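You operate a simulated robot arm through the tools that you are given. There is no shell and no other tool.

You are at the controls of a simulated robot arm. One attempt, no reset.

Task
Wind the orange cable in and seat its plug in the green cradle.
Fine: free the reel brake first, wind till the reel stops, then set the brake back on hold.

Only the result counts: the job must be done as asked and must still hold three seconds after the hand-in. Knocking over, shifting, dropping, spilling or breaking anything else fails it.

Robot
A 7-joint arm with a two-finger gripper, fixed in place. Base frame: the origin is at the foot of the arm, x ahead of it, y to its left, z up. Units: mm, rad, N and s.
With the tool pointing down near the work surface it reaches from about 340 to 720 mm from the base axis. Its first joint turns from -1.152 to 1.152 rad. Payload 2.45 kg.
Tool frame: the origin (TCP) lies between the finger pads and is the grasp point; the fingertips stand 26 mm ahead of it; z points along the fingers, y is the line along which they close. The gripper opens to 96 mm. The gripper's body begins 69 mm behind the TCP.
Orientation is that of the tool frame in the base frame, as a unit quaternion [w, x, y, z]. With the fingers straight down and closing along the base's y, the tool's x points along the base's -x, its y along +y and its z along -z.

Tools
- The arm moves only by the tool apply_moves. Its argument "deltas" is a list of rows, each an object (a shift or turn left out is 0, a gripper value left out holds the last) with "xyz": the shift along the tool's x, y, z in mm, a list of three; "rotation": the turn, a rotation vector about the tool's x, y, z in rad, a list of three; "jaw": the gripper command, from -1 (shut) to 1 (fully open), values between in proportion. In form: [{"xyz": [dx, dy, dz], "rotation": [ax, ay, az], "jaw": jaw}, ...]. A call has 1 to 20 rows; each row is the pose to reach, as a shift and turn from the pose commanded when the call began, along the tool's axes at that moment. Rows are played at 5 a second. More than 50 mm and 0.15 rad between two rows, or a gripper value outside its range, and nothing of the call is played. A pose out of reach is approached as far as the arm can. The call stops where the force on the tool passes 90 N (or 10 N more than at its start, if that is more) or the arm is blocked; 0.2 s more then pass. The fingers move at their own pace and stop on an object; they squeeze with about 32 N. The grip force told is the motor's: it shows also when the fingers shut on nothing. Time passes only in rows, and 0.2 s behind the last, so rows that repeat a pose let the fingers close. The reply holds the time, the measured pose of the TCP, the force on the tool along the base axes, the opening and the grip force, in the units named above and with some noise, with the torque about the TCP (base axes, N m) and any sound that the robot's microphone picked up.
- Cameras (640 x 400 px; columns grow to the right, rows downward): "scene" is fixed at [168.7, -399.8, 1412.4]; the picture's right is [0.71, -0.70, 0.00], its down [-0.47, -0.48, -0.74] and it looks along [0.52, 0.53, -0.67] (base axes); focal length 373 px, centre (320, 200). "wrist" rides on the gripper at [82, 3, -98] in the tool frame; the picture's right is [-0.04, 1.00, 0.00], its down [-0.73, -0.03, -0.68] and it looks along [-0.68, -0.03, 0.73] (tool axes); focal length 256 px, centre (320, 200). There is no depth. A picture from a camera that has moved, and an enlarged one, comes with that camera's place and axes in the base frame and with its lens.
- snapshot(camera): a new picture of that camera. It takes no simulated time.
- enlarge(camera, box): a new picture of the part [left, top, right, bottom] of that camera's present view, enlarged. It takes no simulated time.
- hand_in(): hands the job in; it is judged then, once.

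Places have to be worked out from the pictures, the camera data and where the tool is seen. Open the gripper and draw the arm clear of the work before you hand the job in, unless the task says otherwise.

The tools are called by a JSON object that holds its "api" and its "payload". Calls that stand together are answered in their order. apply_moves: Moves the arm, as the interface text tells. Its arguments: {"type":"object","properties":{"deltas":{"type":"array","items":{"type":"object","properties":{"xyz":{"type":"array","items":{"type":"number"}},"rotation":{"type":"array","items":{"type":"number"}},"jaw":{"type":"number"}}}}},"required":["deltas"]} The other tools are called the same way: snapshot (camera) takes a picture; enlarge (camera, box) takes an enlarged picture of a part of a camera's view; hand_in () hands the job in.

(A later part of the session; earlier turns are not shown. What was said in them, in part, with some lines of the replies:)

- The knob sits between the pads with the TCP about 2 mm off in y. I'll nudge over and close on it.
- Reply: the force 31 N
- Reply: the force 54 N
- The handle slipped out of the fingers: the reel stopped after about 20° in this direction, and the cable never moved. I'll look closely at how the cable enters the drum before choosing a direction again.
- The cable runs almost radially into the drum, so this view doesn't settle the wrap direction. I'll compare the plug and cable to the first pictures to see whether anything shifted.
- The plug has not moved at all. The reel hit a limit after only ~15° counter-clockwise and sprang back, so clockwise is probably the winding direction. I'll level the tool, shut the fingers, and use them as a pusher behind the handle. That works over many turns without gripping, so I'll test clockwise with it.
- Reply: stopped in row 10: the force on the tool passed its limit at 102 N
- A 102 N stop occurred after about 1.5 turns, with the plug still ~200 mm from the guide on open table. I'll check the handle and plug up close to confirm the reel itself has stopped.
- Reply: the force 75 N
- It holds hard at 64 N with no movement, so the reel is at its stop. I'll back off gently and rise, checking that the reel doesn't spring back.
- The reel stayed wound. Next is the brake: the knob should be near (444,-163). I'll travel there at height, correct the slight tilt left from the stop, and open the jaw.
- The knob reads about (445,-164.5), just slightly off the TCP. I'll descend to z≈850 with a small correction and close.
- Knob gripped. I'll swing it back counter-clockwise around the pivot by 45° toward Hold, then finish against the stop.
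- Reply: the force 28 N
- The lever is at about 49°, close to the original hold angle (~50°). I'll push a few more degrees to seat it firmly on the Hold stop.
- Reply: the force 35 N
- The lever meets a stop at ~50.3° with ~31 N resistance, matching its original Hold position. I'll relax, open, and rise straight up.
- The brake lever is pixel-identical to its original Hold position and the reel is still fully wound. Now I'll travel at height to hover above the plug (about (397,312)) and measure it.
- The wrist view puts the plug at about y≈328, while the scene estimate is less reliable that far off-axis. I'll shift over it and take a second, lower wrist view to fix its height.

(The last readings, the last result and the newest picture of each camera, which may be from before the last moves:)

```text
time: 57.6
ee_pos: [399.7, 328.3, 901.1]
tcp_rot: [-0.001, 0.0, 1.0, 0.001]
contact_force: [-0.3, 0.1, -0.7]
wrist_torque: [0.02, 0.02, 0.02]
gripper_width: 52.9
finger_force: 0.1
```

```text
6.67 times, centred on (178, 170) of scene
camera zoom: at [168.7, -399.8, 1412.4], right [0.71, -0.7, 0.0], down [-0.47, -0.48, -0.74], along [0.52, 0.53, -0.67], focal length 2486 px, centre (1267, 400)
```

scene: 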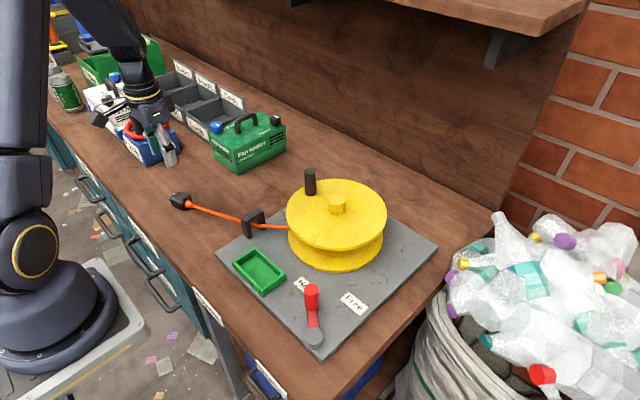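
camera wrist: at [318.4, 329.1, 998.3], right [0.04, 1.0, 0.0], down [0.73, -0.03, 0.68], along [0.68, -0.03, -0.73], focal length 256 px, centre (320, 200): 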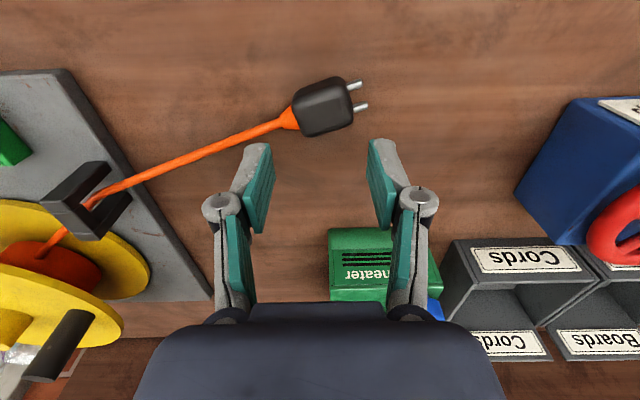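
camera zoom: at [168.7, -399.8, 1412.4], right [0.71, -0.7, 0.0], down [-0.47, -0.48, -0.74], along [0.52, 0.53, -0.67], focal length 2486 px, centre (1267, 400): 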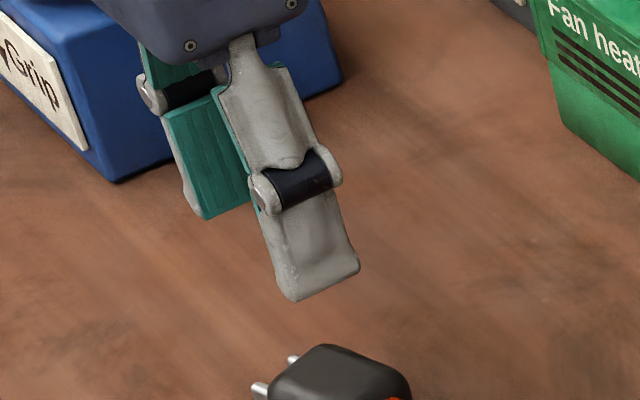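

The scene and wrist rays agree on the plug being near (406,328) with its top around z≈800–810, but the height is poorly conditioned. I'll take sideways-offset wrist views of the plug and then of the cradle to pin down heights.

{"api": "apply_moves", "payload": {"deltas": [{"xyz": [0, -40, 0]}, {"xyz": [0, -80, 0]}, {"xyz": [0, -110, 0]}, {"xyz": [0, -110, 0]}]}}

{"api": "enlarge", "payload": {"camera": "wrist", "box": [380, 40, 540, 140]}}

{"api": "snapshot", "payload": {"camera": "wrist"}}

{"api": "apply_moves", "payload": {"deltas": [{"xyz": [0, -40, -30]}, {"xyz": [0, -80, -50]}, {"xyz": [0, -120, -50]}, {"xyz": [0, -143, -50]}, {"xyz": [0, -143, -50]}]}}

{"api": "enlarge", "payload": {"camera": "wrist", "box": [160, 0, 400, 150]}}

{"api": "apply_moves", "payload": {"deltas": [{"xyz": [0, -40, 0]}, {"xyz": [0, -80, 0]}, {"xyz": [0, -120, 0]}, {"xyz": [0, -120, 0]}]}}

{"api": "enlarge", "payload": {"camera": "wrist", "box": [280, 0, 520, 150]}}

```text
time: 58.6
ee_pos: [403.6, 217.5, 899.7]
tcp_rot: [0.0, 0.0, 1.0, 0.0]
contact_force: [-0.4, -0.7, -0.2]
wrist_torque: [-0.02, 0.04, -0.02]
gripper_width: 52.7
finger_force: 0.1
```

```text
4.00 times, centred on (460, 90) of wrist
camera zoom: at [322.0, 219.9, 997.0], right [0.04, 1.0, 0.0], down [0.73, -0.03, 0.68], along [0.68, -0.03, -0.73], focal length 1024 px, centre (-240, 640)
```

zoom: 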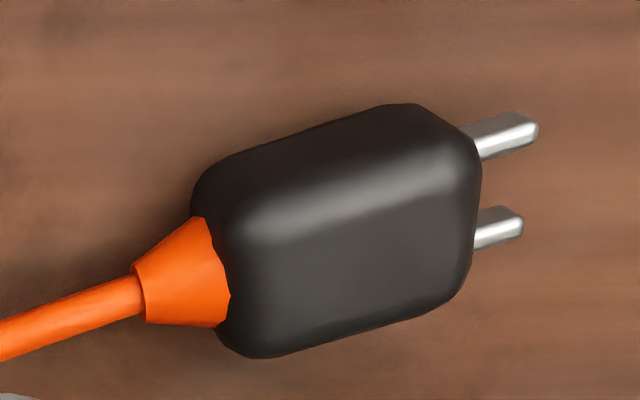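

```text
taken
camera wrist: at [322.0, 219.9, 997.0], right [0.04, 1.0, 0.0], down [0.73, -0.03, 0.68], along [0.68, -0.03, -0.73], focal length 256 px, centre (320, 200)
```

wrist: 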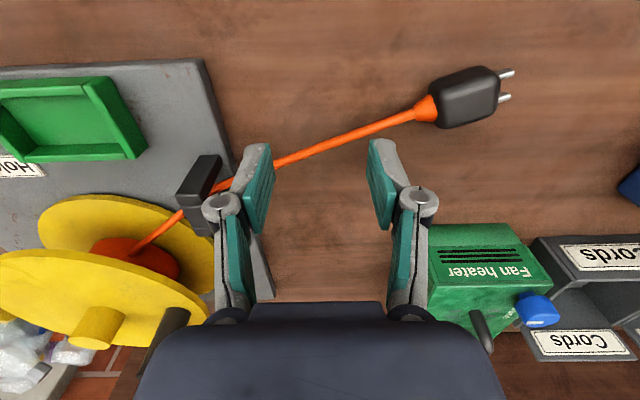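

```text
time: 59.8
ee_pos: [400.4, 73.9, 948.9]
tcp_rot: [0.0, -0.001, 1.0, 0.0]
contact_force: [-0.7, -0.4, -1.1]
wrist_torque: [0.0, -0.05, -0.02]
gripper_width: 52.8
finger_force: 0.1
```

```text
2.67 times, centred on (280, 75) of wrist
camera zoom: at [319.4, 76.0, 1045.7], right [0.04, 1.0, 0.0], down [0.73, -0.03, 0.68], along [0.68, -0.03, -0.73], focal length 683 px, centre (427, 533)
```

zoom: 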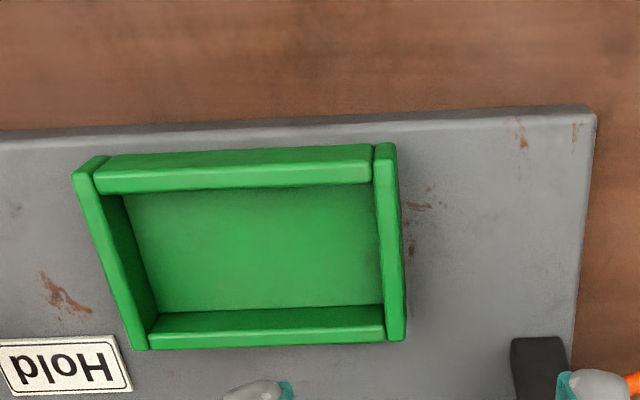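

```text
time: 60.8
ee_pos: [398.8, -49.8, 951.6]
tcp_rot: [0.0, 0.0, 1.0, 0.0]
contact_force: [0.4, 0.0, 0.7]
wrist_torque: [0.01, -0.01, 0.01]
gripper_width: 53.2
finger_force: 0.0
```

```text
2.67 times, centred on (400, 75) of wrist
camera zoom: at [318.4, -46.6, 1048.3], right [0.04, 1.0, 0.0], down [0.73, -0.03, 0.68], along [0.68, -0.03, -0.73], focal length 683 px, centre (107, 533)
```

zoom: 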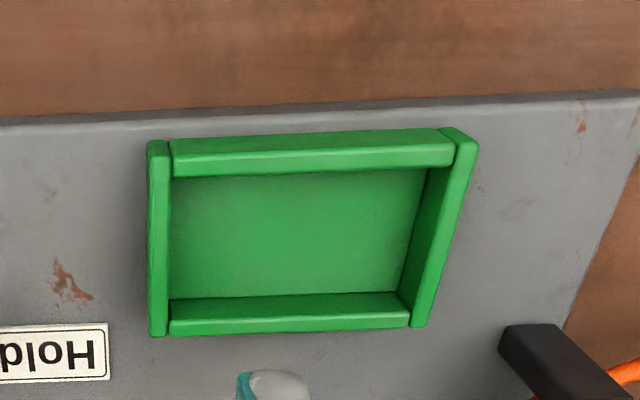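

Two-view triangulation gives a plug axis at z≈798 running from cone end (416,293) to prongs (395,360), with the body centre at about (405,328), 35 mm wide and 46 mm long. The cradle interior spans x≈383–428 and y≈-28–56, with walls to z≈818 and floor ≈805. I'll grip the plug's upper half across its width with tool yaw about +107°, so I'm moving back over the plug while turning.

{"api": "apply_moves", "payload": {"deltas": [{"xyz": [-0.4, 27, 0], "rotation": [0, 0, -0.133]}, {"xyz": [-0.9, 54, 0], "rotation": [0, 0, -0.267]}, {"xyz": [-1.3, 81, 0], "rotation": [0, 0, -0.4]}, {"xyz": [-1.7, 108, 0], "rotation": [0, 0, -0.533]}, {"xyz": [-2.1, 135, 0], "rotation": [0, 0, -0.666]}, {"xyz": [-2.6, 162, 0], "rotation": [0, 0, -0.8]}, {"xyz": [-3, 189, 0], "rotation": [0, 0, -0.933]}, {"xyz": [-3.4, 216, 0], "rotation": [0, 0, -1.066]}, {"xyz": [-3.9, 243, 0], "rotation": [0, 0, -1.2]}, {"xyz": [-4.3, 270, 0], "rotation": [0, 0, -1.333]}, {"xyz": [-4.7, 297, 0], "rotation": [0, 0, -1.466]}, {"xyz": [-5.1, 324, 0], "rotation": [0, 0, -1.6]}, {"xyz": [-5.6, 351, 0], "rotation": [0, 0, -1.733]}, {"xyz": [-6, 378, 0], "rotation": [0, 0, -1.866]}, {"xyz": [-6, 378, 0], "rotation": [0, 0, -1.866]}]}}

{"api": "snapshot", "payload": {"camera": "wrist"}}

{"api": "snapshot", "payload": {"camera": "scene"}}

```text
time: 64.0
ee_pos: [404.7, 332.3, 949.8]
tcp_rot: [0.001, 0.804, -0.595, -0.001]
contact_force: [0.7, -0.2, -0.5]
wrist_torque: [-0.01, 0.0, 0.03]
gripper_width: 52.9
finger_force: 0.0
```

```text
taken
camera wrist: at [426.3, 252.0, 1046.5], right [-0.97, -0.25, 0.0], down [-0.19, 0.71, 0.68], along [-0.17, 0.66, -0.73], focal length 256 px, centre (320, 200)
```

wrist: 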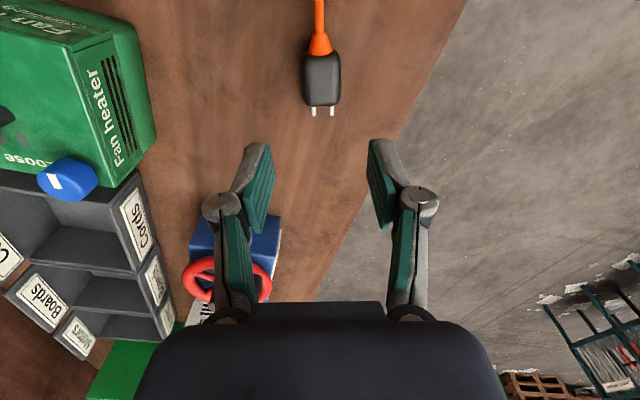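

```text
taken
```

scene: 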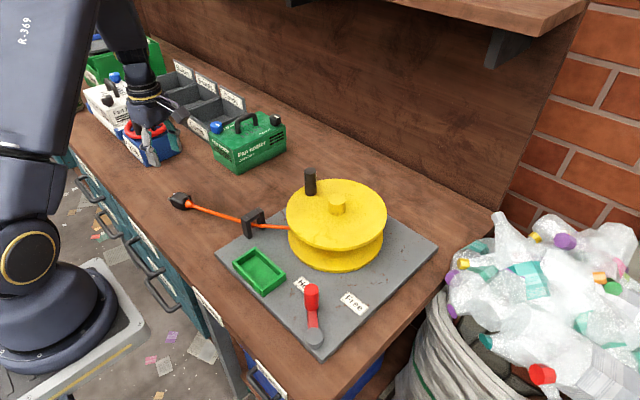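

Yaw is 107° and the plug appears aligned in the wrist view. I'll zoom in to check centring.

{"api": "enlarge", "payload": {"camera": "wrist", "box": [240, 20, 400, 120]}}

```text
4.00 times, centred on (320, 70) of wrist
camera zoom: at [426.3, 252.0, 1046.5], right [-0.97, -0.25, 0.0], down [-0.19, 0.71, 0.68], along [-0.17, 0.66, -0.73], focal length 1024 px, centre (320, 720)
```

zoom: 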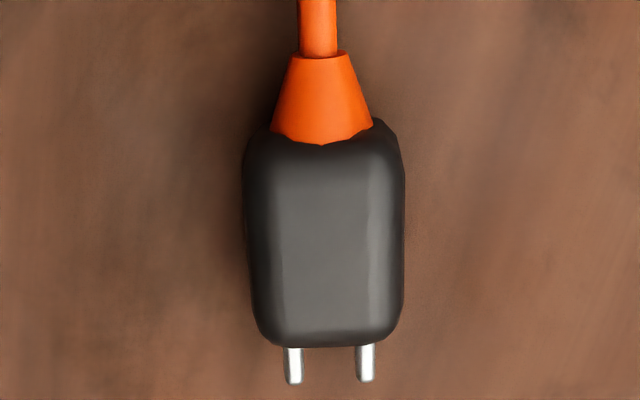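

The plug is centred (lateral error <1 mm) and aligned within half a degree. I'll descend in stages to about z≈830 and check before the final approach.

{"api": "apply_moves", "payload": {"deltas": [{"xyz": [1, 0, 40]}, {"xyz": [1, 0, 80]}, {"xyz": [1, 0, 105]}, {"xyz": [1, 0, 118]}, {"xyz": [1, 0, 118]}]}}

{"api": "snapshot", "payload": {"camera": "wrist"}}

{"api": "enlarge", "payload": {"camera": "scene", "box": [144, 160, 240, 220]}}

```text
time: 65.2
ee_pos: [409.1, 329.6, 833.4]
tcp_rot: [0.0, 0.804, -0.595, 0.0]
contact_force: [1.2, 0.0, 0.4]
wrist_torque: [0.03, -0.01, 0.01]
gripper_width: 52.9
finger_force: 0.0
```

```text
taken
camera wrist: at [429.8, 250.0, 929.8], right [-0.97, -0.25, 0.0], down [-0.18, 0.71, 0.68], along [-0.17, 0.66, -0.73], focal length 256 px, centre (320, 200)
```

wrist: 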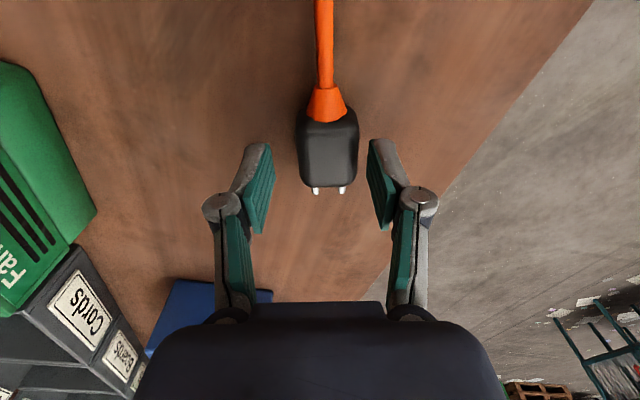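

```text
6.67 times, centred on (192, 190) of scene
camera zoom: at [168.7, -399.8, 1412.4], right [0.71, -0.7, 0.0], down [-0.47, -0.48, -0.74], along [0.52, 0.53, -0.67], focal length 2486 px, centre (1173, 267)
```

zoom: 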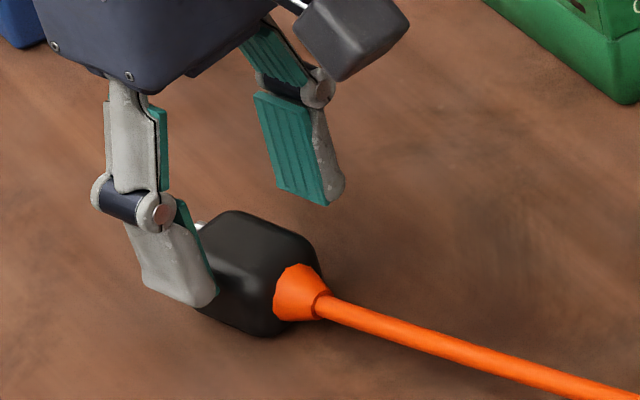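

At this height the plug is offset 3.9 mm along the tool's y. I'll correct that, drop ~7 mm more so the fingertips are near plug mid-height, and close.

{"api": "apply_moves", "payload": {"deltas": [{"xyz": [0, 3.9, 4]}, {"xyz": [0, 3.9, 7.5]}, {"xyz": [0, 3.9, 7.5]}]}}

{"api": "snapshot", "payload": {"camera": "wrist"}}

{"api": "enlarge", "payload": {"camera": "scene", "box": [144, 160, 240, 220]}}

```text
time: 66.0
ee_pos: [403.9, 329.2, 824.3]
tcp_rot: [-0.001, 0.804, -0.595, -0.001]
contact_force: [-1.1, -0.2, -1.4]
wrist_torque: [-0.06, -0.02, 0.01]
gripper_width: 52.6
finger_force: 0.1
```

```text
taken
camera wrist: at [425.4, 249.2, 922.6], right [-0.97, -0.25, 0.0], down [-0.19, 0.71, 0.68], along [-0.17, 0.66, -0.73], focal length 256 px, centre (320, 200)
```

wrist: 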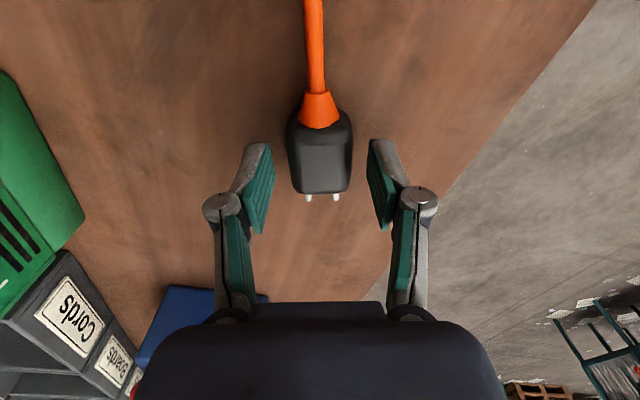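

```text
6.67 times, centred on (192, 190) of scene
camera zoom: at [168.7, -399.8, 1412.4], right [0.71, -0.7, 0.0], down [-0.47, -0.48, -0.74], along [0.52, 0.53, -0.67], focal length 2486 px, centre (1173, 267)
```

zoom: 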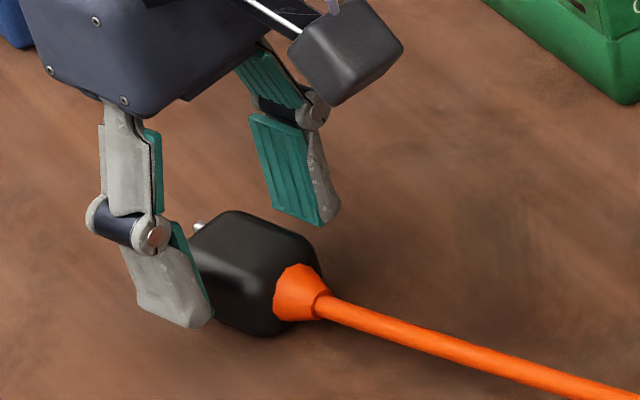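

Centred at column 320 now, with fingertips near z≈798. Closing on the plug.

{"api": "apply_moves", "payload": {"deltas": [{"xyz": [0, 0, 0], "jaw": -0.2}, {"xyz": [0, 0, 0], "jaw": -0.6}, {"xyz": [0, 0, 0], "jaw": -0.6}, {"xyz": [0, 0, 0], "jaw": -0.6}]}}

{"api": "snapshot", "payload": {"camera": "wrist"}}

{"api": "enlarge", "payload": {"camera": "scene", "box": [144, 160, 240, 220]}}

```text
time: 67.0
ee_pos: [404.3, 328.8, 825.7]
tcp_rot: [0.0, 0.803, -0.596, -0.001]
contact_force: [-0.1, 0.6, 1.1]
wrist_torque: [0.04, -0.07, -0.01]
gripper_width: 35.2
finger_force: 31.9
```

```text
taken
camera wrist: at [425.4, 249.2, 922.7], right [-0.97, -0.25, 0.0], down [-0.18, 0.71, 0.68], along [-0.17, 0.66, -0.73], focal length 256 px, centre (320, 200)
```

wrist: 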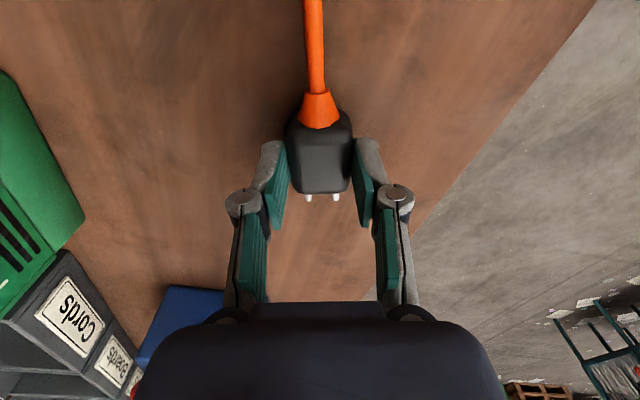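

```text
6.67 times, centred on (192, 190) of scene
camera zoom: at [168.7, -399.8, 1412.4], right [0.71, -0.7, 0.0], down [-0.47, -0.48, -0.74], along [0.52, 0.53, -0.67], focal length 2486 px, centre (1173, 267)
```

zoom: 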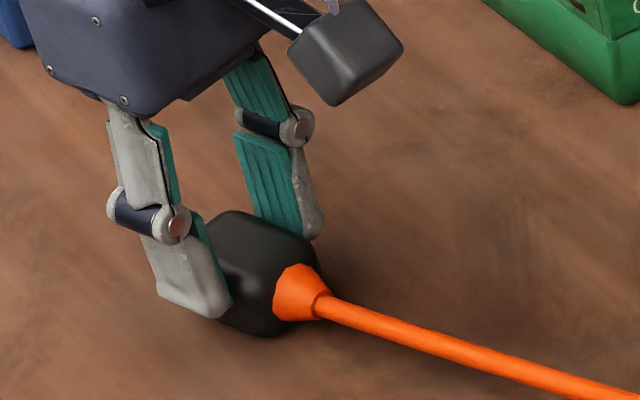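

The plug is held at 35.2 mm. The cable is nearly taut, so I'll lift while moving toward the guide (tool +x) to keep slack, then check the grip.

{"api": "apply_moves", "payload": {"deltas": [{"xyz": [6, 0, -3]}, {"xyz": [14, 0, -9]}, {"xyz": [24, 0, -18]}, {"xyz": [36, 0, -30]}, {"xyz": [50, 0, -45]}, {"xyz": [50, 0, -45]}]}}

{"api": "snapshot", "payload": {"camera": "wrist"}}

{"api": "enlarge", "payload": {"camera": "scene", "box": [144, 140, 304, 240]}}

```text
time: 68.4
ee_pos: [418.2, 280.6, 871.2]
tcp_rot: [0.001, 0.803, -0.596, -0.001]
contact_force: [-0.3, 0.0, -0.6]
wrist_torque: [0.01, -0.01, 0.01]
gripper_width: 35.3
finger_force: 32.0
```

```text
taken
camera wrist: at [439.2, 200.1, 967.0], right [-0.97, -0.25, 0.0], down [-0.18, 0.71, 0.68], along [-0.17, 0.66, -0.73], focal length 256 px, centre (320, 200)
```

wrist: 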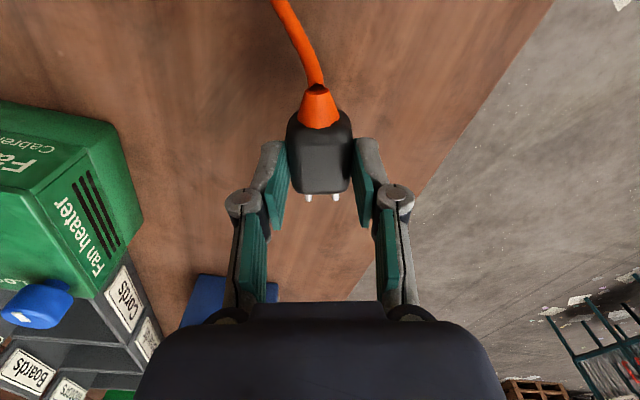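

```text
4.00 times, centred on (224, 190) of scene
camera zoom: at [168.7, -399.8, 1412.4], right [0.71, -0.7, 0.0], down [-0.47, -0.48, -0.74], along [0.52, 0.53, -0.67], focal length 1491 px, centre (704, 240)
```

zoom: 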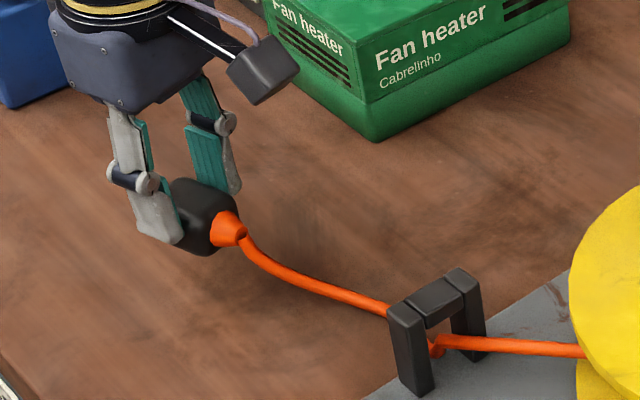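

The plug is level and secure, with slack in the cable. I'll carry it at z≈905, past the guide on its near side (x≈395), to above the cradle while turning the plug parallel to it.

{"api": "apply_moves", "payload": {"deltas": [{"xyz": [26.4, 13.8, -10], "rotation": [0, 0, 0.04]}, {"xyz": [52.7, 27.1, -21], "rotation": [0, 0, 0.08]}, {"xyz": [81.5, 42.2, -32], "rotation": [0, 0, 0.13]}, {"xyz": [111.6, 56.6, -34], "rotation": [0, 0, 0.18]}, {"xyz": [142.6, 68.2, -34], "rotation": [0, 0, 0.22]}, {"xyz": [173.2, 77.5, -34], "rotation": [0, 0, 0.26]}, {"xyz": [204.4, 85.0, -34], "rotation": [0, 0, 0.297]}, {"xyz": [229.8, 87.5, -34], "rotation": [0, 0, 0.297]}, {"xyz": [249.9, 90.0, -34], "rotation": [0, 0, 0.297]}, {"xyz": [249.9, 90.0, -34], "rotation": [0, 0, 0.297]}]}}

{"api": "snapshot", "payload": {"camera": "wrist"}}

{"api": "snapshot", "payload": {"camera": "scene"}}

{"api": "enlarge", "payload": {"camera": "scene", "box": [200, 200, 328, 280]}}

```text
time: 70.6
ee_pos: [403.9, 15.2, 905.0]
tcp_rot: [0.001, -0.706, 0.708, 0.0]
contact_force: [1.2, 0.4, -1.6]
wrist_torque: [0.01, 0.0, 0.03]
gripper_width: 35.3
finger_force: 32.2
```

```text
taken
camera wrist: at [401.1, -67.6, 1001.6], right [-1.0, 0.04, 0.0], down [0.03, 0.73, 0.68], along [0.03, 0.68, -0.73], focal length 256 px, centre (320, 200)
```

wrist: 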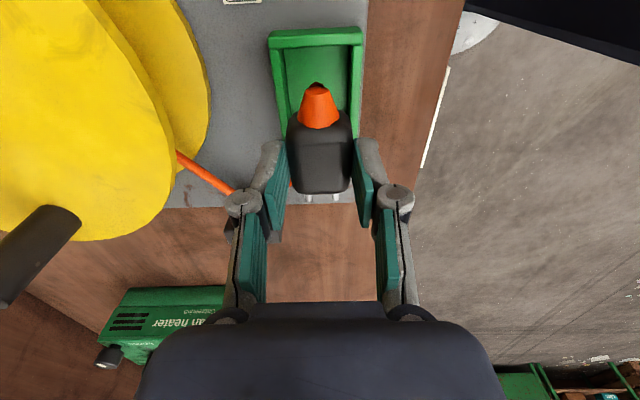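

```text
taken
```

scene: 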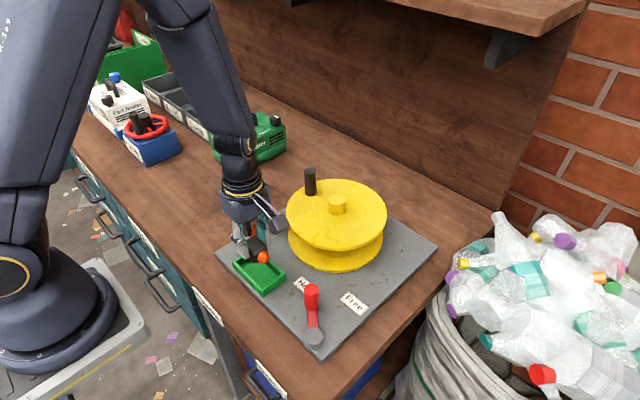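

```text
5.00 times, centred on (264, 240) of scene
camera zoom: at [168.7, -399.8, 1412.4], right [0.71, -0.7, 0.0], down [-0.47, -0.48, -0.74], along [0.52, 0.53, -0.67], focal length 1864 px, centre (600, 0)
```

zoom: 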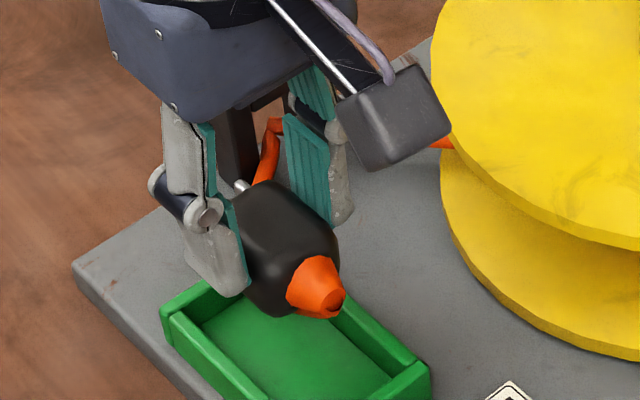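

The plug is above the cradle, but with its tail facing away from the guide the cable doubles back under the plug. To keep the cable clear I'll turn the plug half a turn so its tail faces the guide. First I'll rotate 90° clockwise in place and check.

{"api": "apply_moves", "payload": {"deltas": [{"xyz": [0, 0, 0], "rotation": [0, 0, 0.14]}, {"xyz": [0, 0, 0], "rotation": [0, 0, 0.28]}, {"xyz": [0, 0, 0], "rotation": [0, 0, 0.42]}, {"xyz": [0, 0, 0], "rotation": [0, 0, 0.56]}, {"xyz": [0, 0, 0], "rotation": [0, 0, 0.7]}, {"xyz": [0, 0, 0], "rotation": [0, 0, 0.84]}, {"xyz": [0, 0, 0], "rotation": [0, 0, 0.98]}, {"xyz": [0, 0, 0], "rotation": [0, 0, 1.12]}, {"xyz": [0, 0, 0], "rotation": [0, 0, 1.26]}, {"xyz": [0, 0, 0], "rotation": [0, 0, 1.4]}, {"xyz": [0, 0, 0], "rotation": [0, 0, 1.571]}, {"xyz": [0, 0, 0], "rotation": [0, 0, 1.571]}]}}

{"api": "snapshot", "payload": {"camera": "wrist"}}

{"api": "enlarge", "payload": {"camera": "scene", "box": [200, 190, 328, 270]}}

```text
refused: row 11 steps farther than a row can; nothing moved
```

```text
taken
camera wrist: at [401.1, -67.6, 1001.6], right [-1.0, 0.04, 0.0], down [0.03, 0.73, 0.68], along [0.03, 0.68, -0.73], focal length 256 px, centre (320, 200)
```

wrist: 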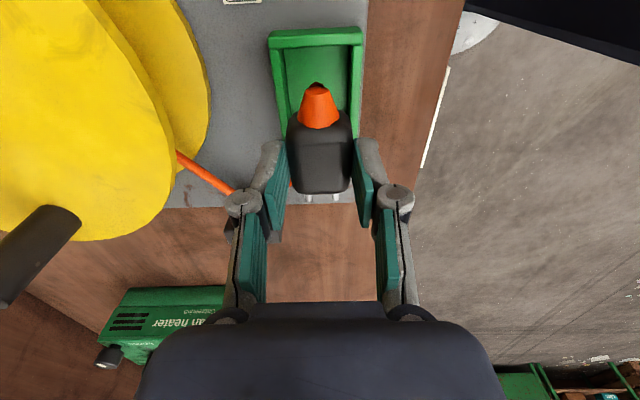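

```text
5.00 times, centred on (264, 230) of scene
camera zoom: at [168.7, -399.8, 1412.4], right [0.71, -0.7, 0.0], down [-0.47, -0.48, -0.74], along [0.52, 0.53, -0.67], focal length 1864 px, centre (600, 50)
```

zoom: 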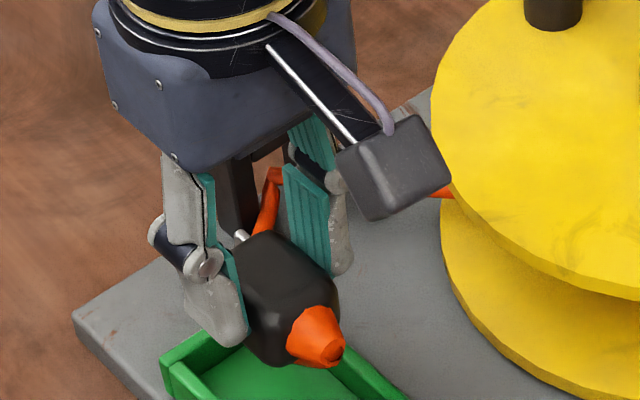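

That call was refused because its last step was too large; nothing moved. I'll repeat it with equal 0.143 rad steps.

{"api": "apply_moves", "payload": {"deltas": [{"xyz": [0, 0, 0], "rotation": [0, 0, 0.142]}, {"xyz": [0, 0, 0], "rotation": [0, 0, 0.285]}, {"xyz": [0, 0, 0], "rotation": [0, 0, 0.428]}, {"xyz": [0, 0, 0], "rotation": [0, 0, 0.571]}, {"xyz": [0, 0, 0], "rotation": [0, 0, 0.714]}, {"xyz": [0, 0, 0], "rotation": [0, 0, 0.857]}, {"xyz": [0, 0, 0], "rotation": [0, 0, 1.0]}, {"xyz": [0, 0, 0], "rotation": [0, 0, 1.143]}, {"xyz": [0, 0, 0], "rotation": [0, 0, 1.286]}, {"xyz": [0, 0, 0], "rotation": [0, 0, 1.429]}, {"xyz": [0, 0, 0], "rotation": [0, 0, 1.571]}, {"xyz": [0, 0, 0], "rotation": [0, 0, 1.571]}]}}

{"api": "snapshot", "payload": {"camera": "wrist"}}

{"api": "enlarge", "payload": {"camera": "scene", "box": [200, 190, 328, 270]}}

```text
time: 73.2
ee_pos: [404.6, 15.5, 903.5]
tcp_rot: [-0.001, 0.002, 1.0, 0.0]
contact_force: [0.6, -1.0, -0.8]
wrist_torque: [0.02, -0.02, -0.03]
gripper_width: 35.1
finger_force: 32.2
```

```text
taken
camera wrist: at [324.1, 18.4, 1001.0], right [0.04, 1.0, 0.0], down [0.73, -0.03, 0.68], along [0.68, -0.03, -0.73], focal length 256 px, centre (320, 200)
```

wrist: 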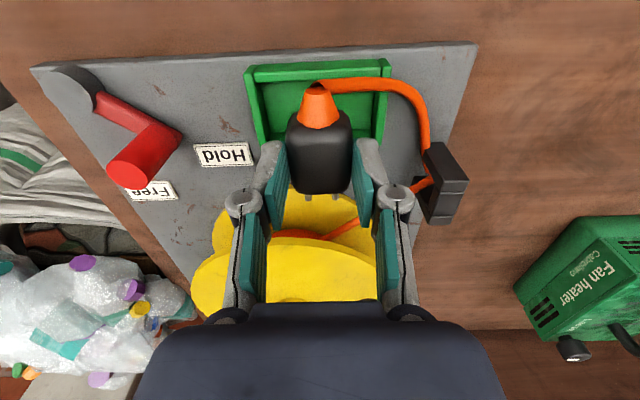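

```text
5.00 times, centred on (264, 230) of scene
camera zoom: at [168.7, -399.8, 1412.4], right [0.71, -0.7, 0.0], down [-0.47, -0.48, -0.74], along [0.52, 0.53, -0.67], focal length 1864 px, centre (600, 50)
```

zoom: 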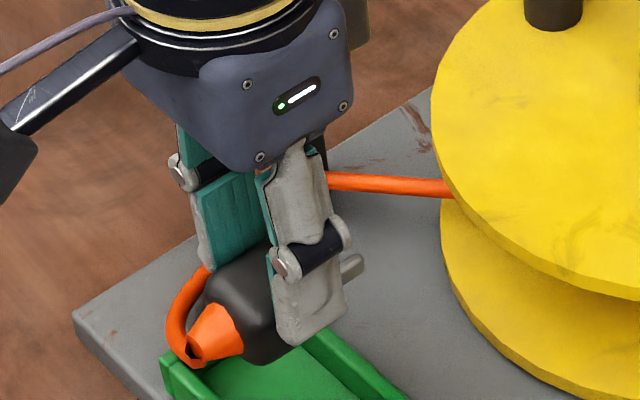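

The half-way rotation is fine and the cable follows smoothly. Rotating the second 90° clockwise.

{"api": "apply_moves", "payload": {"deltas": [{"xyz": [0, 0, 0], "rotation": [0, 0, 0.142]}, {"xyz": [0, 0, 0], "rotation": [0, 0, 0.285]}, {"xyz": [0, 0, 0], "rotation": [0, 0, 0.428]}, {"xyz": [0, 0, 0], "rotation": [0, 0, 0.571]}, {"xyz": [0, 0, 0], "rotation": [0, 0, 0.714]}, {"xyz": [0, 0, 0], "rotation": [0, 0, 0.857]}, {"xyz": [0, 0, 0], "rotation": [0, 0, 1.0]}, {"xyz": [0, 0, 0], "rotation": [0, 0, 1.143]}, {"xyz": [0, 0, 0], "rotation": [0, 0, 1.286]}, {"xyz": [0, 0, 0], "rotation": [0, 0, 1.429]}, {"xyz": [0, 0, 0], "rotation": [0, 0, 1.571]}, {"xyz": [0, 0, 0], "rotation": [0, 0, 1.571]}]}}

{"api": "snapshot", "payload": {"camera": "wrist"}}

{"api": "enlarge", "payload": {"camera": "scene", "box": [200, 190, 328, 270]}}

```text
time: 75.8
ee_pos: [403.4, 17.5, 904.2]
tcp_rot: [-0.001, 0.708, 0.706, -0.001]
contact_force: [0.2, 0.1, -0.7]
wrist_torque: [-0.01, 0.0, 0.0]
gripper_width: 35.3
finger_force: 31.8
```

```text
taken
camera wrist: at [408.5, 97.5, 1001.6], right [1.0, -0.04, 0.0], down [-0.03, -0.73, 0.68], along [-0.03, -0.68, -0.73], focal length 256 px, centre (320, 200)
```

wrist: 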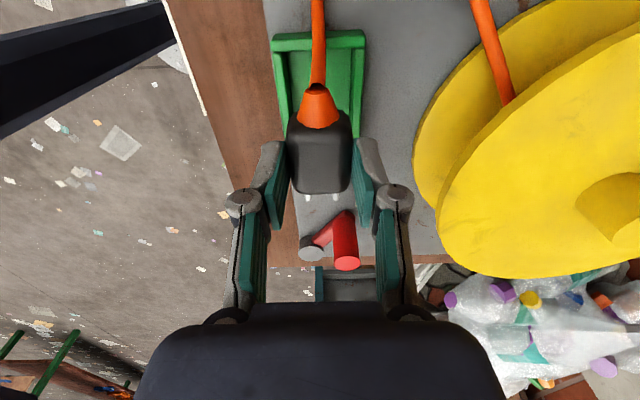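

```text
5.00 times, centred on (264, 230) of scene
camera zoom: at [168.7, -399.8, 1412.4], right [0.71, -0.7, 0.0], down [-0.47, -0.48, -0.74], along [0.52, 0.53, -0.67], focal length 1864 px, centre (600, 50)
```

zoom: 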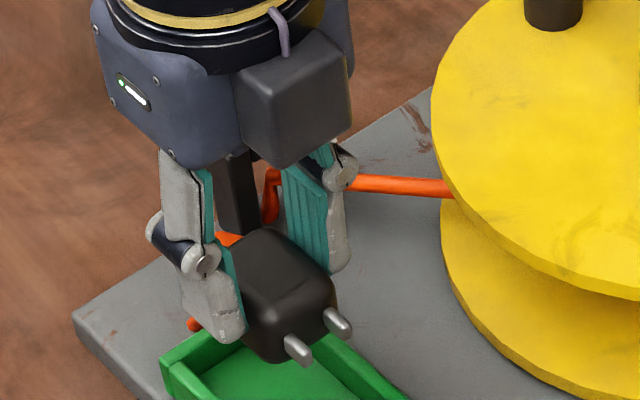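

The tail now faces the guide with the plug still firmly gripped. I'll zoom in to align the plug with the cradle before lowering.

{"api": "enlarge", "payload": {"camera": "wrist", "box": [240, 20, 400, 120]}}

{"api": "enlarge", "payload": {"camera": "wrist", "box": [240, 100, 400, 230]}}

{"api": "enlarge", "payload": {"camera": "scene", "box": [210, 220, 306, 300]}}

```text
4.00 times, centred on (320, 70) of wrist
camera zoom: at [408.5, 97.5, 1001.6], right [1.0, -0.04, 0.0], down [-0.03, -0.73, 0.68], along [-0.03, -0.68, -0.73], focal length 1024 px, centre (320, 720)
```

zoom: 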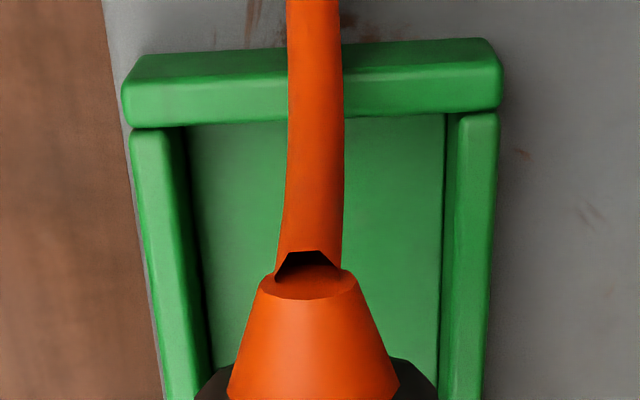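

```text
3.08 times, centred on (320, 165) of wrist
camera zoom: at [408.5, 97.5, 1001.6], right [1.0, -0.04, 0.0], down [-0.03, -0.73, 0.68], along [-0.03, -0.68, -0.73], focal length 788 px, centre (320, 308)
```

zoom: 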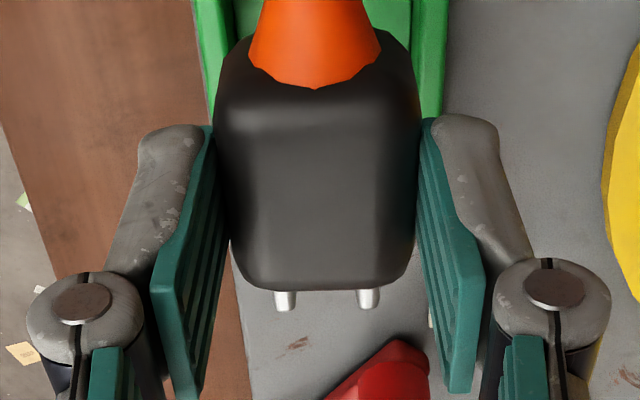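

```text
5.00 times, centred on (258, 260) of scene
camera zoom: at [168.7, -399.8, 1412.4], right [0.71, -0.7, 0.0], down [-0.47, -0.48, -0.74], along [0.52, 0.53, -0.67], focal length 1864 px, centre (630, -100)
```

zoom: 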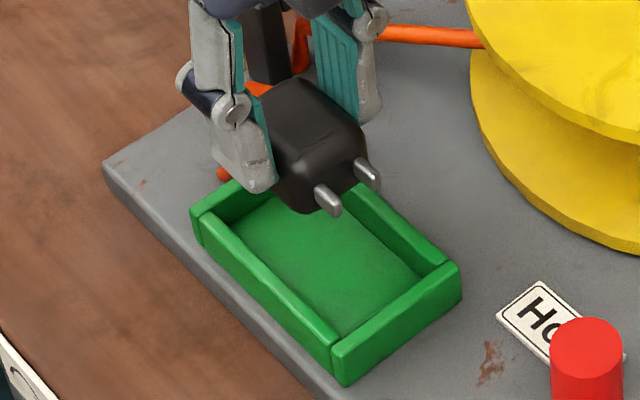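

The plug sits at x≈405, cone end y≈52, prongs y≈-17, while the cradle interior centre is about (406,14). I'll shift by (+1.2,-2.5) mm and lower to just above the walls, then re-check.

{"api": "apply_moves", "payload": {"deltas": [{"xyz": [-2.5, 1.2, 15]}, {"xyz": [-2.5, 1.2, 28]}, {"xyz": [-2.5, 1.2, 38]}, {"xyz": [-2.5, 1.2, 38]}]}}

{"api": "snapshot", "payload": {"camera": "wrist"}}

{"api": "enlarge", "payload": {"camera": "wrist", "box": [240, 0, 400, 100]}}

{"api": "enlarge", "payload": {"camera": "scene", "box": [210, 220, 306, 300]}}

```text
time: 76.8
ee_pos: [405.1, 12.7, 865.6]
tcp_rot: [-0.001, 0.707, 0.707, 0.0]
contact_force: [0.8, -0.6, -0.3]
wrist_torque: [-0.01, 0.01, 0.02]
gripper_width: 35.4
finger_force: 32.1
```

```text
taken
camera wrist: at [408.7, 93.5, 963.2], right [1.0, -0.04, 0.0], down [-0.03, -0.73, 0.68], along [-0.03, -0.68, -0.73], focal length 256 px, centre (320, 200)
```

wrist: 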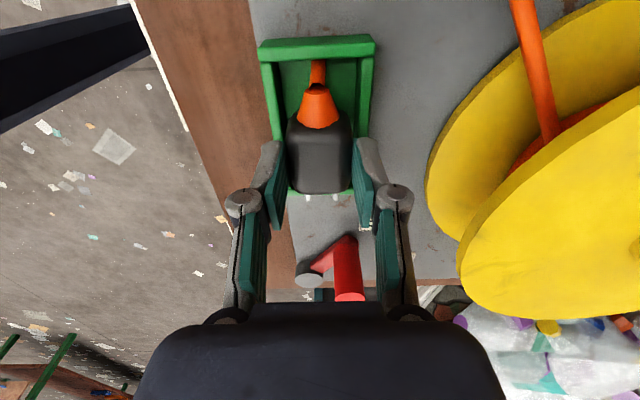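

```text
4.00 times, centred on (320, 50) of wrist
camera zoom: at [408.7, 93.5, 963.2], right [1.0, -0.04, 0.0], down [-0.03, -0.73, 0.68], along [-0.03, -0.68, -0.73], focal length 1024 px, centre (320, 800)
```

zoom: 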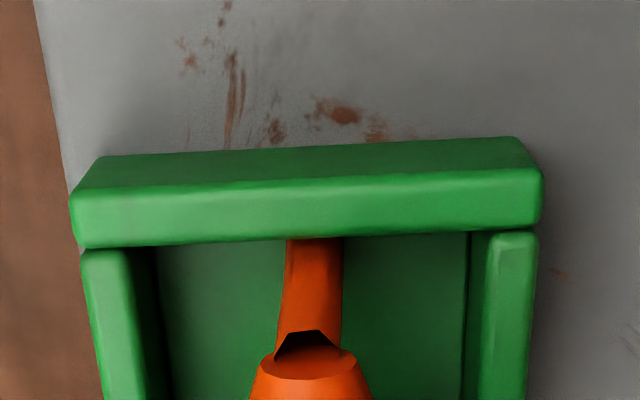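

```text
5.00 times, centred on (258, 260) of scene
camera zoom: at [168.7, -399.8, 1412.4], right [0.71, -0.7, 0.0], down [-0.47, -0.48, -0.74], along [0.52, 0.53, -0.67], focal length 1864 px, centre (630, -100)
```

zoom: 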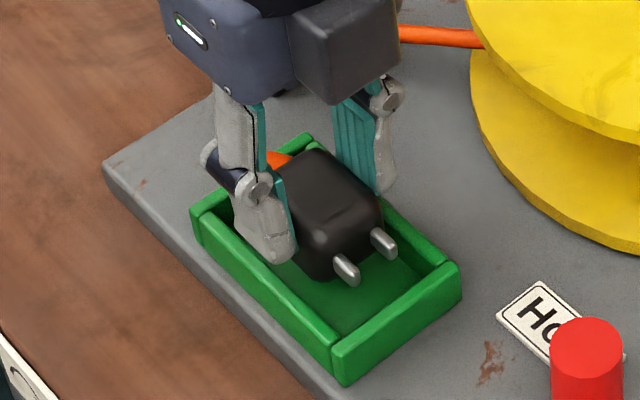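

Alignment is good: plug x≈405.2 against cradle centre 405.3, with ~7 mm end clearance each side. I'll lower 14 mm, then creep in with force checks.

{"api": "apply_moves", "payload": {"deltas": [{"xyz": [0, 0, 5]}, {"xyz": [0, 0, 10]}, {"xyz": [0, 0, 14]}, {"xyz": [0, 0, 14]}]}}

{"api": "enlarge", "payload": {"camera": "scene", "box": [210, 220, 306, 300]}}

{"api": "snapshot", "payload": {"camera": "wrist"}}

```text
time: 77.8
ee_pos: [405.6, 12.2, 852.9]
tcp_rot: [0.001, 0.707, 0.707, 0.001]
contact_force: [0.7, 0.0, -0.6]
wrist_torque: [-0.03, -0.02, -0.01]
gripper_width: 35.0
finger_force: 32.0
```

```text
5.00 times, centred on (258, 260) of scene
camera zoom: at [168.7, -399.8, 1412.4], right [0.71, -0.7, 0.0], down [-0.47, -0.48, -0.74], along [0.52, 0.53, -0.67], focal length 1864 px, centre (630, -100)
```

zoom: 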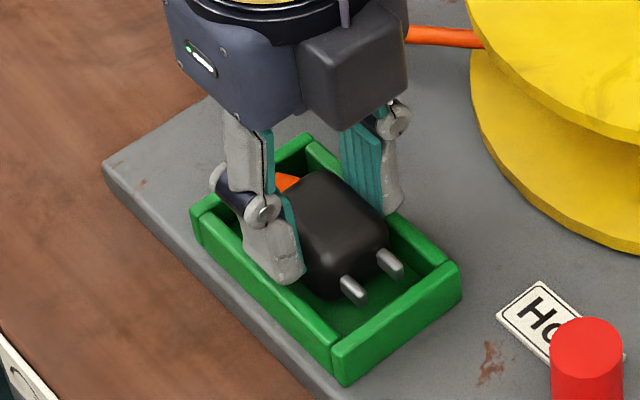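

```text
taken
camera wrist: at [410.0, 93.2, 949.2], right [1.0, -0.04, 0.0], down [-0.03, -0.73, 0.68], along [-0.03, -0.68, -0.73], focal length 256 px, centre (320, 200)
```

wrist: 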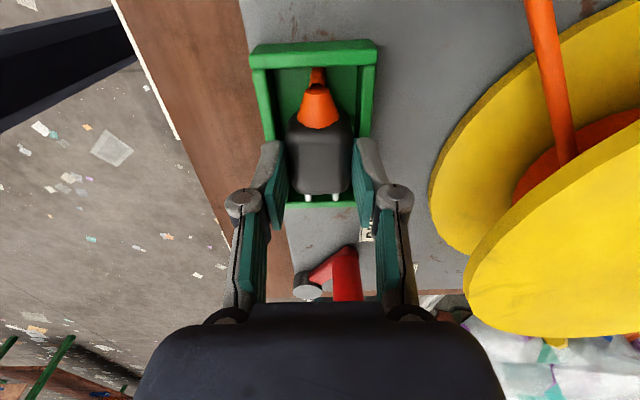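

No contact yet and the prongs are inside the walls. Lowering in small steps.

{"api": "apply_moves", "payload": {"deltas": [{"xyz": [0, 0, 1.5]}, {"xyz": [0, 0, 3]}, {"xyz": [0, 0, 3]}]}}

{"api": "apply_moves", "payload": {"deltas": [{"xyz": [0, 0, 1.5]}, {"xyz": [0, 0, 1.5]}]}}

{"api": "enlarge", "payload": {"camera": "scene", "box": [222, 230, 302, 290]}}

```text
time: 78.6
ee_pos: [405.4, 12.8, 849.5]
tcp_rot: [-0.001, 0.708, 0.706, 0.0]
contact_force: [0.0, 0.4, -1.4]
wrist_torque: [-0.04, 0.0, 0.03]
gripper_width: 35.5
finger_force: 32.3
```

```text
time: 79.2
ee_pos: [405.8, 14.1, 847.1]
tcp_rot: [0.0, 0.708, 0.707, 0.0]
contact_force: [0.1, -1.3, 21.4]
wrist_torque: [-0.06, 0.03, 0.0]
gripper_width: 35.0
finger_force: 31.3
```

```text
6.67 times, centred on (262, 260) of scene
camera zoom: at [168.4, -399.8, 1412.4], right [0.71, -0.7, 0.0], down [-0.47, -0.48, -0.74], along [0.52, 0.53, -0.67], focal length 2486 px, centre (707, -200)
```

zoom: 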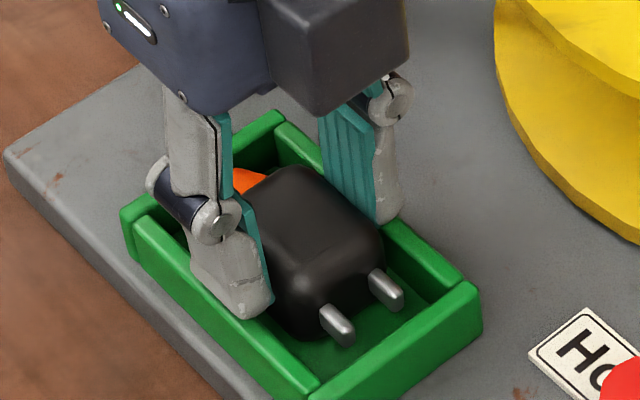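

Contact at z≈847 with 21 N upward, exactly where the plug bottom should meet the cradle floor. I'll ease up 1 mm and open the fingers.

{"api": "apply_moves", "payload": {"deltas": [{"xyz": [0, 0, -1.2]}, {"xyz": [0, 0, -1.2], "jaw": -0.2}, {"xyz": [0, 0, -1.2], "jaw": 0.0}, {"xyz": [0, 0, -1.2], "jaw": 0.1}, {"xyz": [0, 0, -1.2], "jaw": 0.1}]}}

{"api": "enlarge", "payload": {"camera": "scene", "box": [222, 230, 302, 290]}}

{"api": "snapshot", "payload": {"camera": "wrist"}}

```text
time: 80.4
ee_pos: [405.4, 15.0, 849.7]
tcp_rot: [-0.001, 0.708, 0.706, 0.0]
contact_force: [-1.4, 0.3, 0.0]
wrist_torque: [0.01, 0.04, -0.01]
gripper_width: 52.8
finger_force: 0.2
```

```text
6.67 times, centred on (262, 260) of scene
camera zoom: at [168.7, -399.8, 1412.4], right [0.71, -0.7, 0.0], down [-0.47, -0.48, -0.74], along [0.52, 0.53, -0.67], focal length 2486 px, centre (707, -200)
```

zoom: 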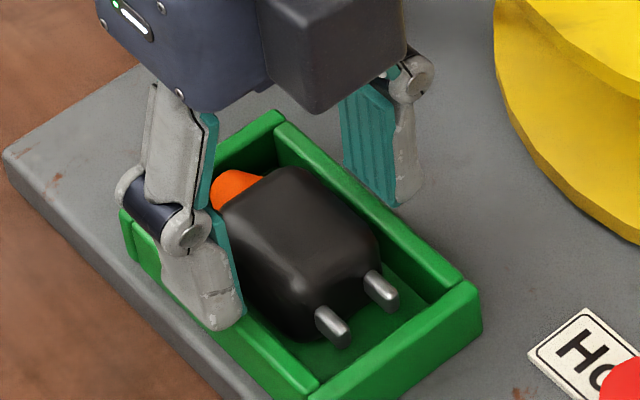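

```text
taken
camera wrist: at [409.5, 94.4, 946.8], right [1.0, -0.04, 0.0], down [-0.03, -0.73, 0.68], along [-0.03, -0.68, -0.73], focal length 256 px, centre (320, 200)
```

wrist: 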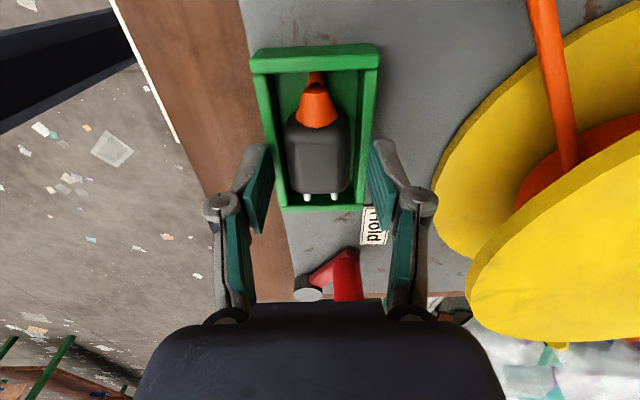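

The plug rests inside the cradle and the fingers are clear. I'll rise straight up and inspect everything.

{"api": "apply_moves", "payload": {"deltas": [{"xyz": [0, 0, -15]}, {"xyz": [0, 0, -40]}, {"xyz": [0, 0, -80]}, {"xyz": [0, 0, -120]}, {"xyz": [0, 0, -160]}, {"xyz": [0, 0, -200]}, {"xyz": [0, 0, -200]}]}}

{"api": "snapshot", "payload": {"camera": "scene"}}

{"api": "snapshot", "payload": {"camera": "wrist"}}

{"api": "enlarge", "payload": {"camera": "scene", "box": [222, 230, 302, 290]}}

{"api": "enlarge", "payload": {"camera": "scene", "box": [280, 270, 392, 340]}}

```text
time: 82.0
ee_pos: [405.8, 16.7, 1046.5]
tcp_rot: [-0.001, 0.708, 0.707, -0.002]
contact_force: [0.5, 0.1, -0.1]
wrist_torque: [0.0, -0.01, -0.02]
gripper_width: 52.7
finger_force: 0.0
```

```text
taken
```

scene: 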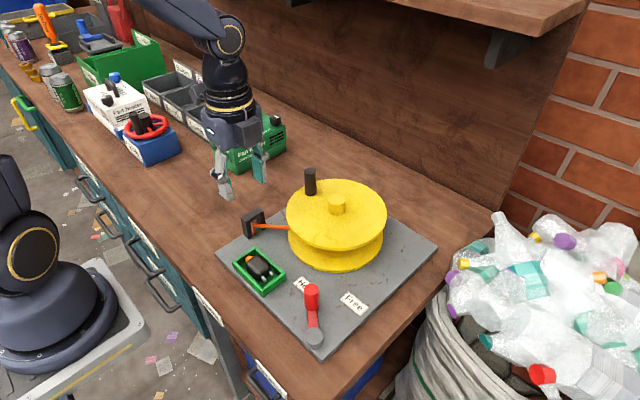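

```text
taken
camera wrist: at [410.4, 97.0, 1144.0], right [1.0, -0.04, 0.0], down [-0.03, -0.73, 0.68], along [-0.03, -0.68, -0.73], focal length 256 px, centre (320, 200)
```

wrist: 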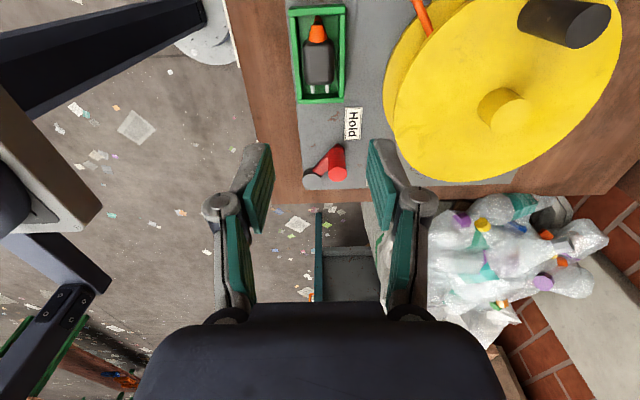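

```text
6.67 times, centred on (262, 260) of scene
camera zoom: at [168.7, -399.8, 1412.4], right [0.71, -0.7, 0.0], down [-0.47, -0.48, -0.74], along [0.52, 0.53, -0.67], focal length 2486 px, centre (707, -200)
```

zoom: 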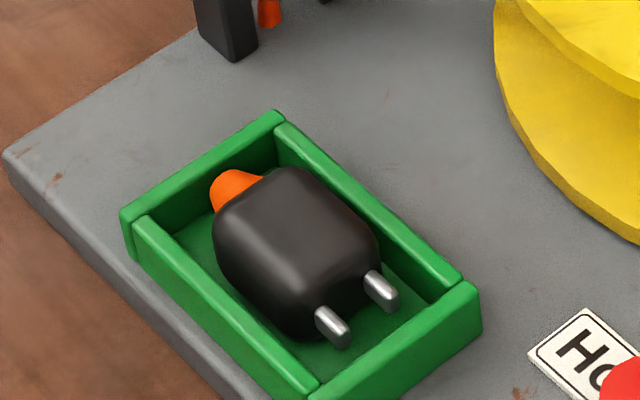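

```text
5.71 times, centred on (336, 305) of scene
camera zoom: at [168.7, -399.8, 1412.4], right [0.71, -0.7, 0.0], down [-0.47, -0.48, -0.74], along [0.52, 0.53, -0.67], focal length 2131 px, centre (229, -400)
```

zoom: 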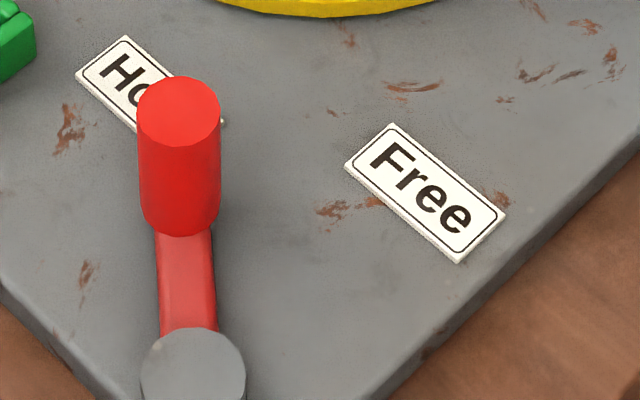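

The plug lies level in the cradle, the lever is on Hold, and the reel is unmoved. I'll open the gripper fully, draw the arm further clear, and wait to confirm everything stays put.

{"api": "apply_moves", "payload": {"deltas": [{"xyz": [30, 0, -15], "jaw": 1}, {"xyz": [65, 0, -30]}, {"xyz": [100, 0, -45]}, {"xyz": [135, 0, -60]}, {"xyz": [150, 0, -70]}, {"xyz": [150, 0, -70]}, {"xyz": [150, 0, -70]}, {"xyz": [150, 0, -70]}, {"xyz": [150, 0, -70]}, {"xyz": [150, 0, -70]}, {"xyz": [150, 0, -70]}, {"xyz": [150, 0, -70]}, {"xyz": [150, 0, -70]}, {"xyz": [150, 0, -70]}, {"xyz": [150, 0, -70]}]}}

{"api": "snapshot", "payload": {"camera": "scene"}}

{"api": "enlarge", "payload": {"camera": "scene", "box": [210, 170, 400, 290]}}

{"api": "enlarge", "payload": {"camera": "scene", "box": [222, 230, 302, 290]}}

```text
time: 85.2
ee_pos: [403.8, 163.0, 1118.9]
tcp_rot: [0.0, 0.708, 0.706, -0.001]
contact_force: [-0.1, -0.4, 0.1]
wrist_torque: [0.01, -0.01, -0.02]
gripper_width: 95.8
finger_force: 0.1
```

```text
taken
```

scene: 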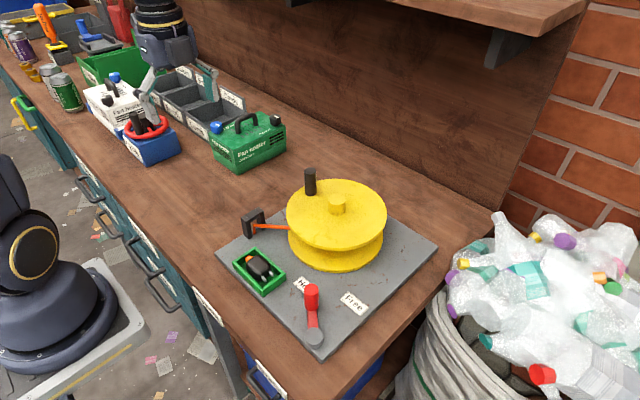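

```text
3.33 times, centred on (305, 230) of scene
camera zoom: at [168.7, -399.8, 1412.4], right [0.71, -0.7, 0.0], down [-0.47, -0.48, -0.74], along [0.52, 0.53, -0.67], focal length 1243 px, centre (370, 100)
```

zoom: 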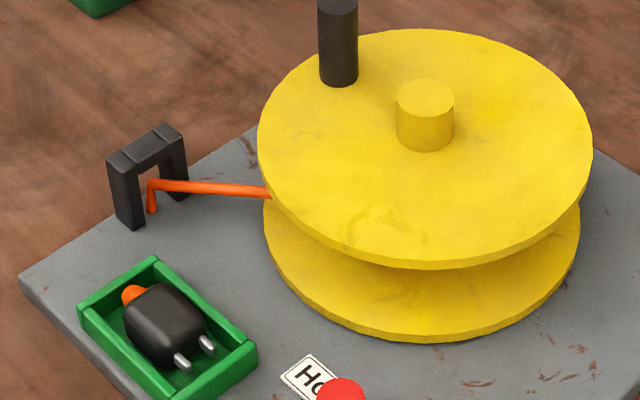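

```text
6.67 times, centred on (262, 260) of scene
camera zoom: at [168.7, -399.8, 1412.4], right [0.71, -0.7, 0.0], down [-0.47, -0.48, -0.74], along [0.52, 0.53, -0.67], focal length 2486 px, centre (707, -200)
```

zoom: 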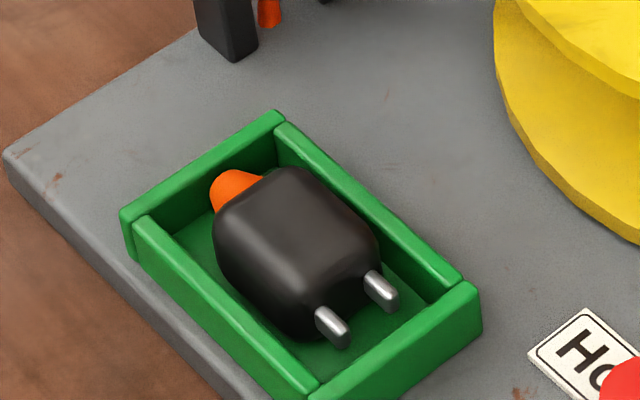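

After more than three seconds everything is unchanged: the plug is seated, the brake is on Hold, the reel is fully wound, and the arm is clear with the gripper open. Handing in.

{"api": "hand_in", "payload": {}}

```text
The job is handed in.
```

The job is handed in: the cable is wound in, the plug sits in the green cradle, and the brake is back on Hold. I haven't been told the verdict.

- **Brake:** I moved the lever to Free before winding. Afterwards I set it back to Hold, where it looks exactly as it did at the start.
- **Winding:** My first try turned the reel the wrong way. It stopped after about 15–20° and the handle slipped out of the grip; I saw no damage. Clockwise wound the cable in, and about 1.5 turns later the reel hit a hard stop that did not give at about 64 N. About 190 mm of cable stays out, which is enough to reach the cradle.
- **Plug:** It lies level in the cradle with its cable end facing the guide. I turned it half a turn before placing it, because otherwise the cable doubled back under it.
- **Finish:** The gripper is open and the arm is clear of the work. About three seconds later nothing had moved, and none of the other items looked disturbed.

With the plug in the cradle, the cable between it and the guide isn't visible in the pictures. It seems to be drawn below the plate.
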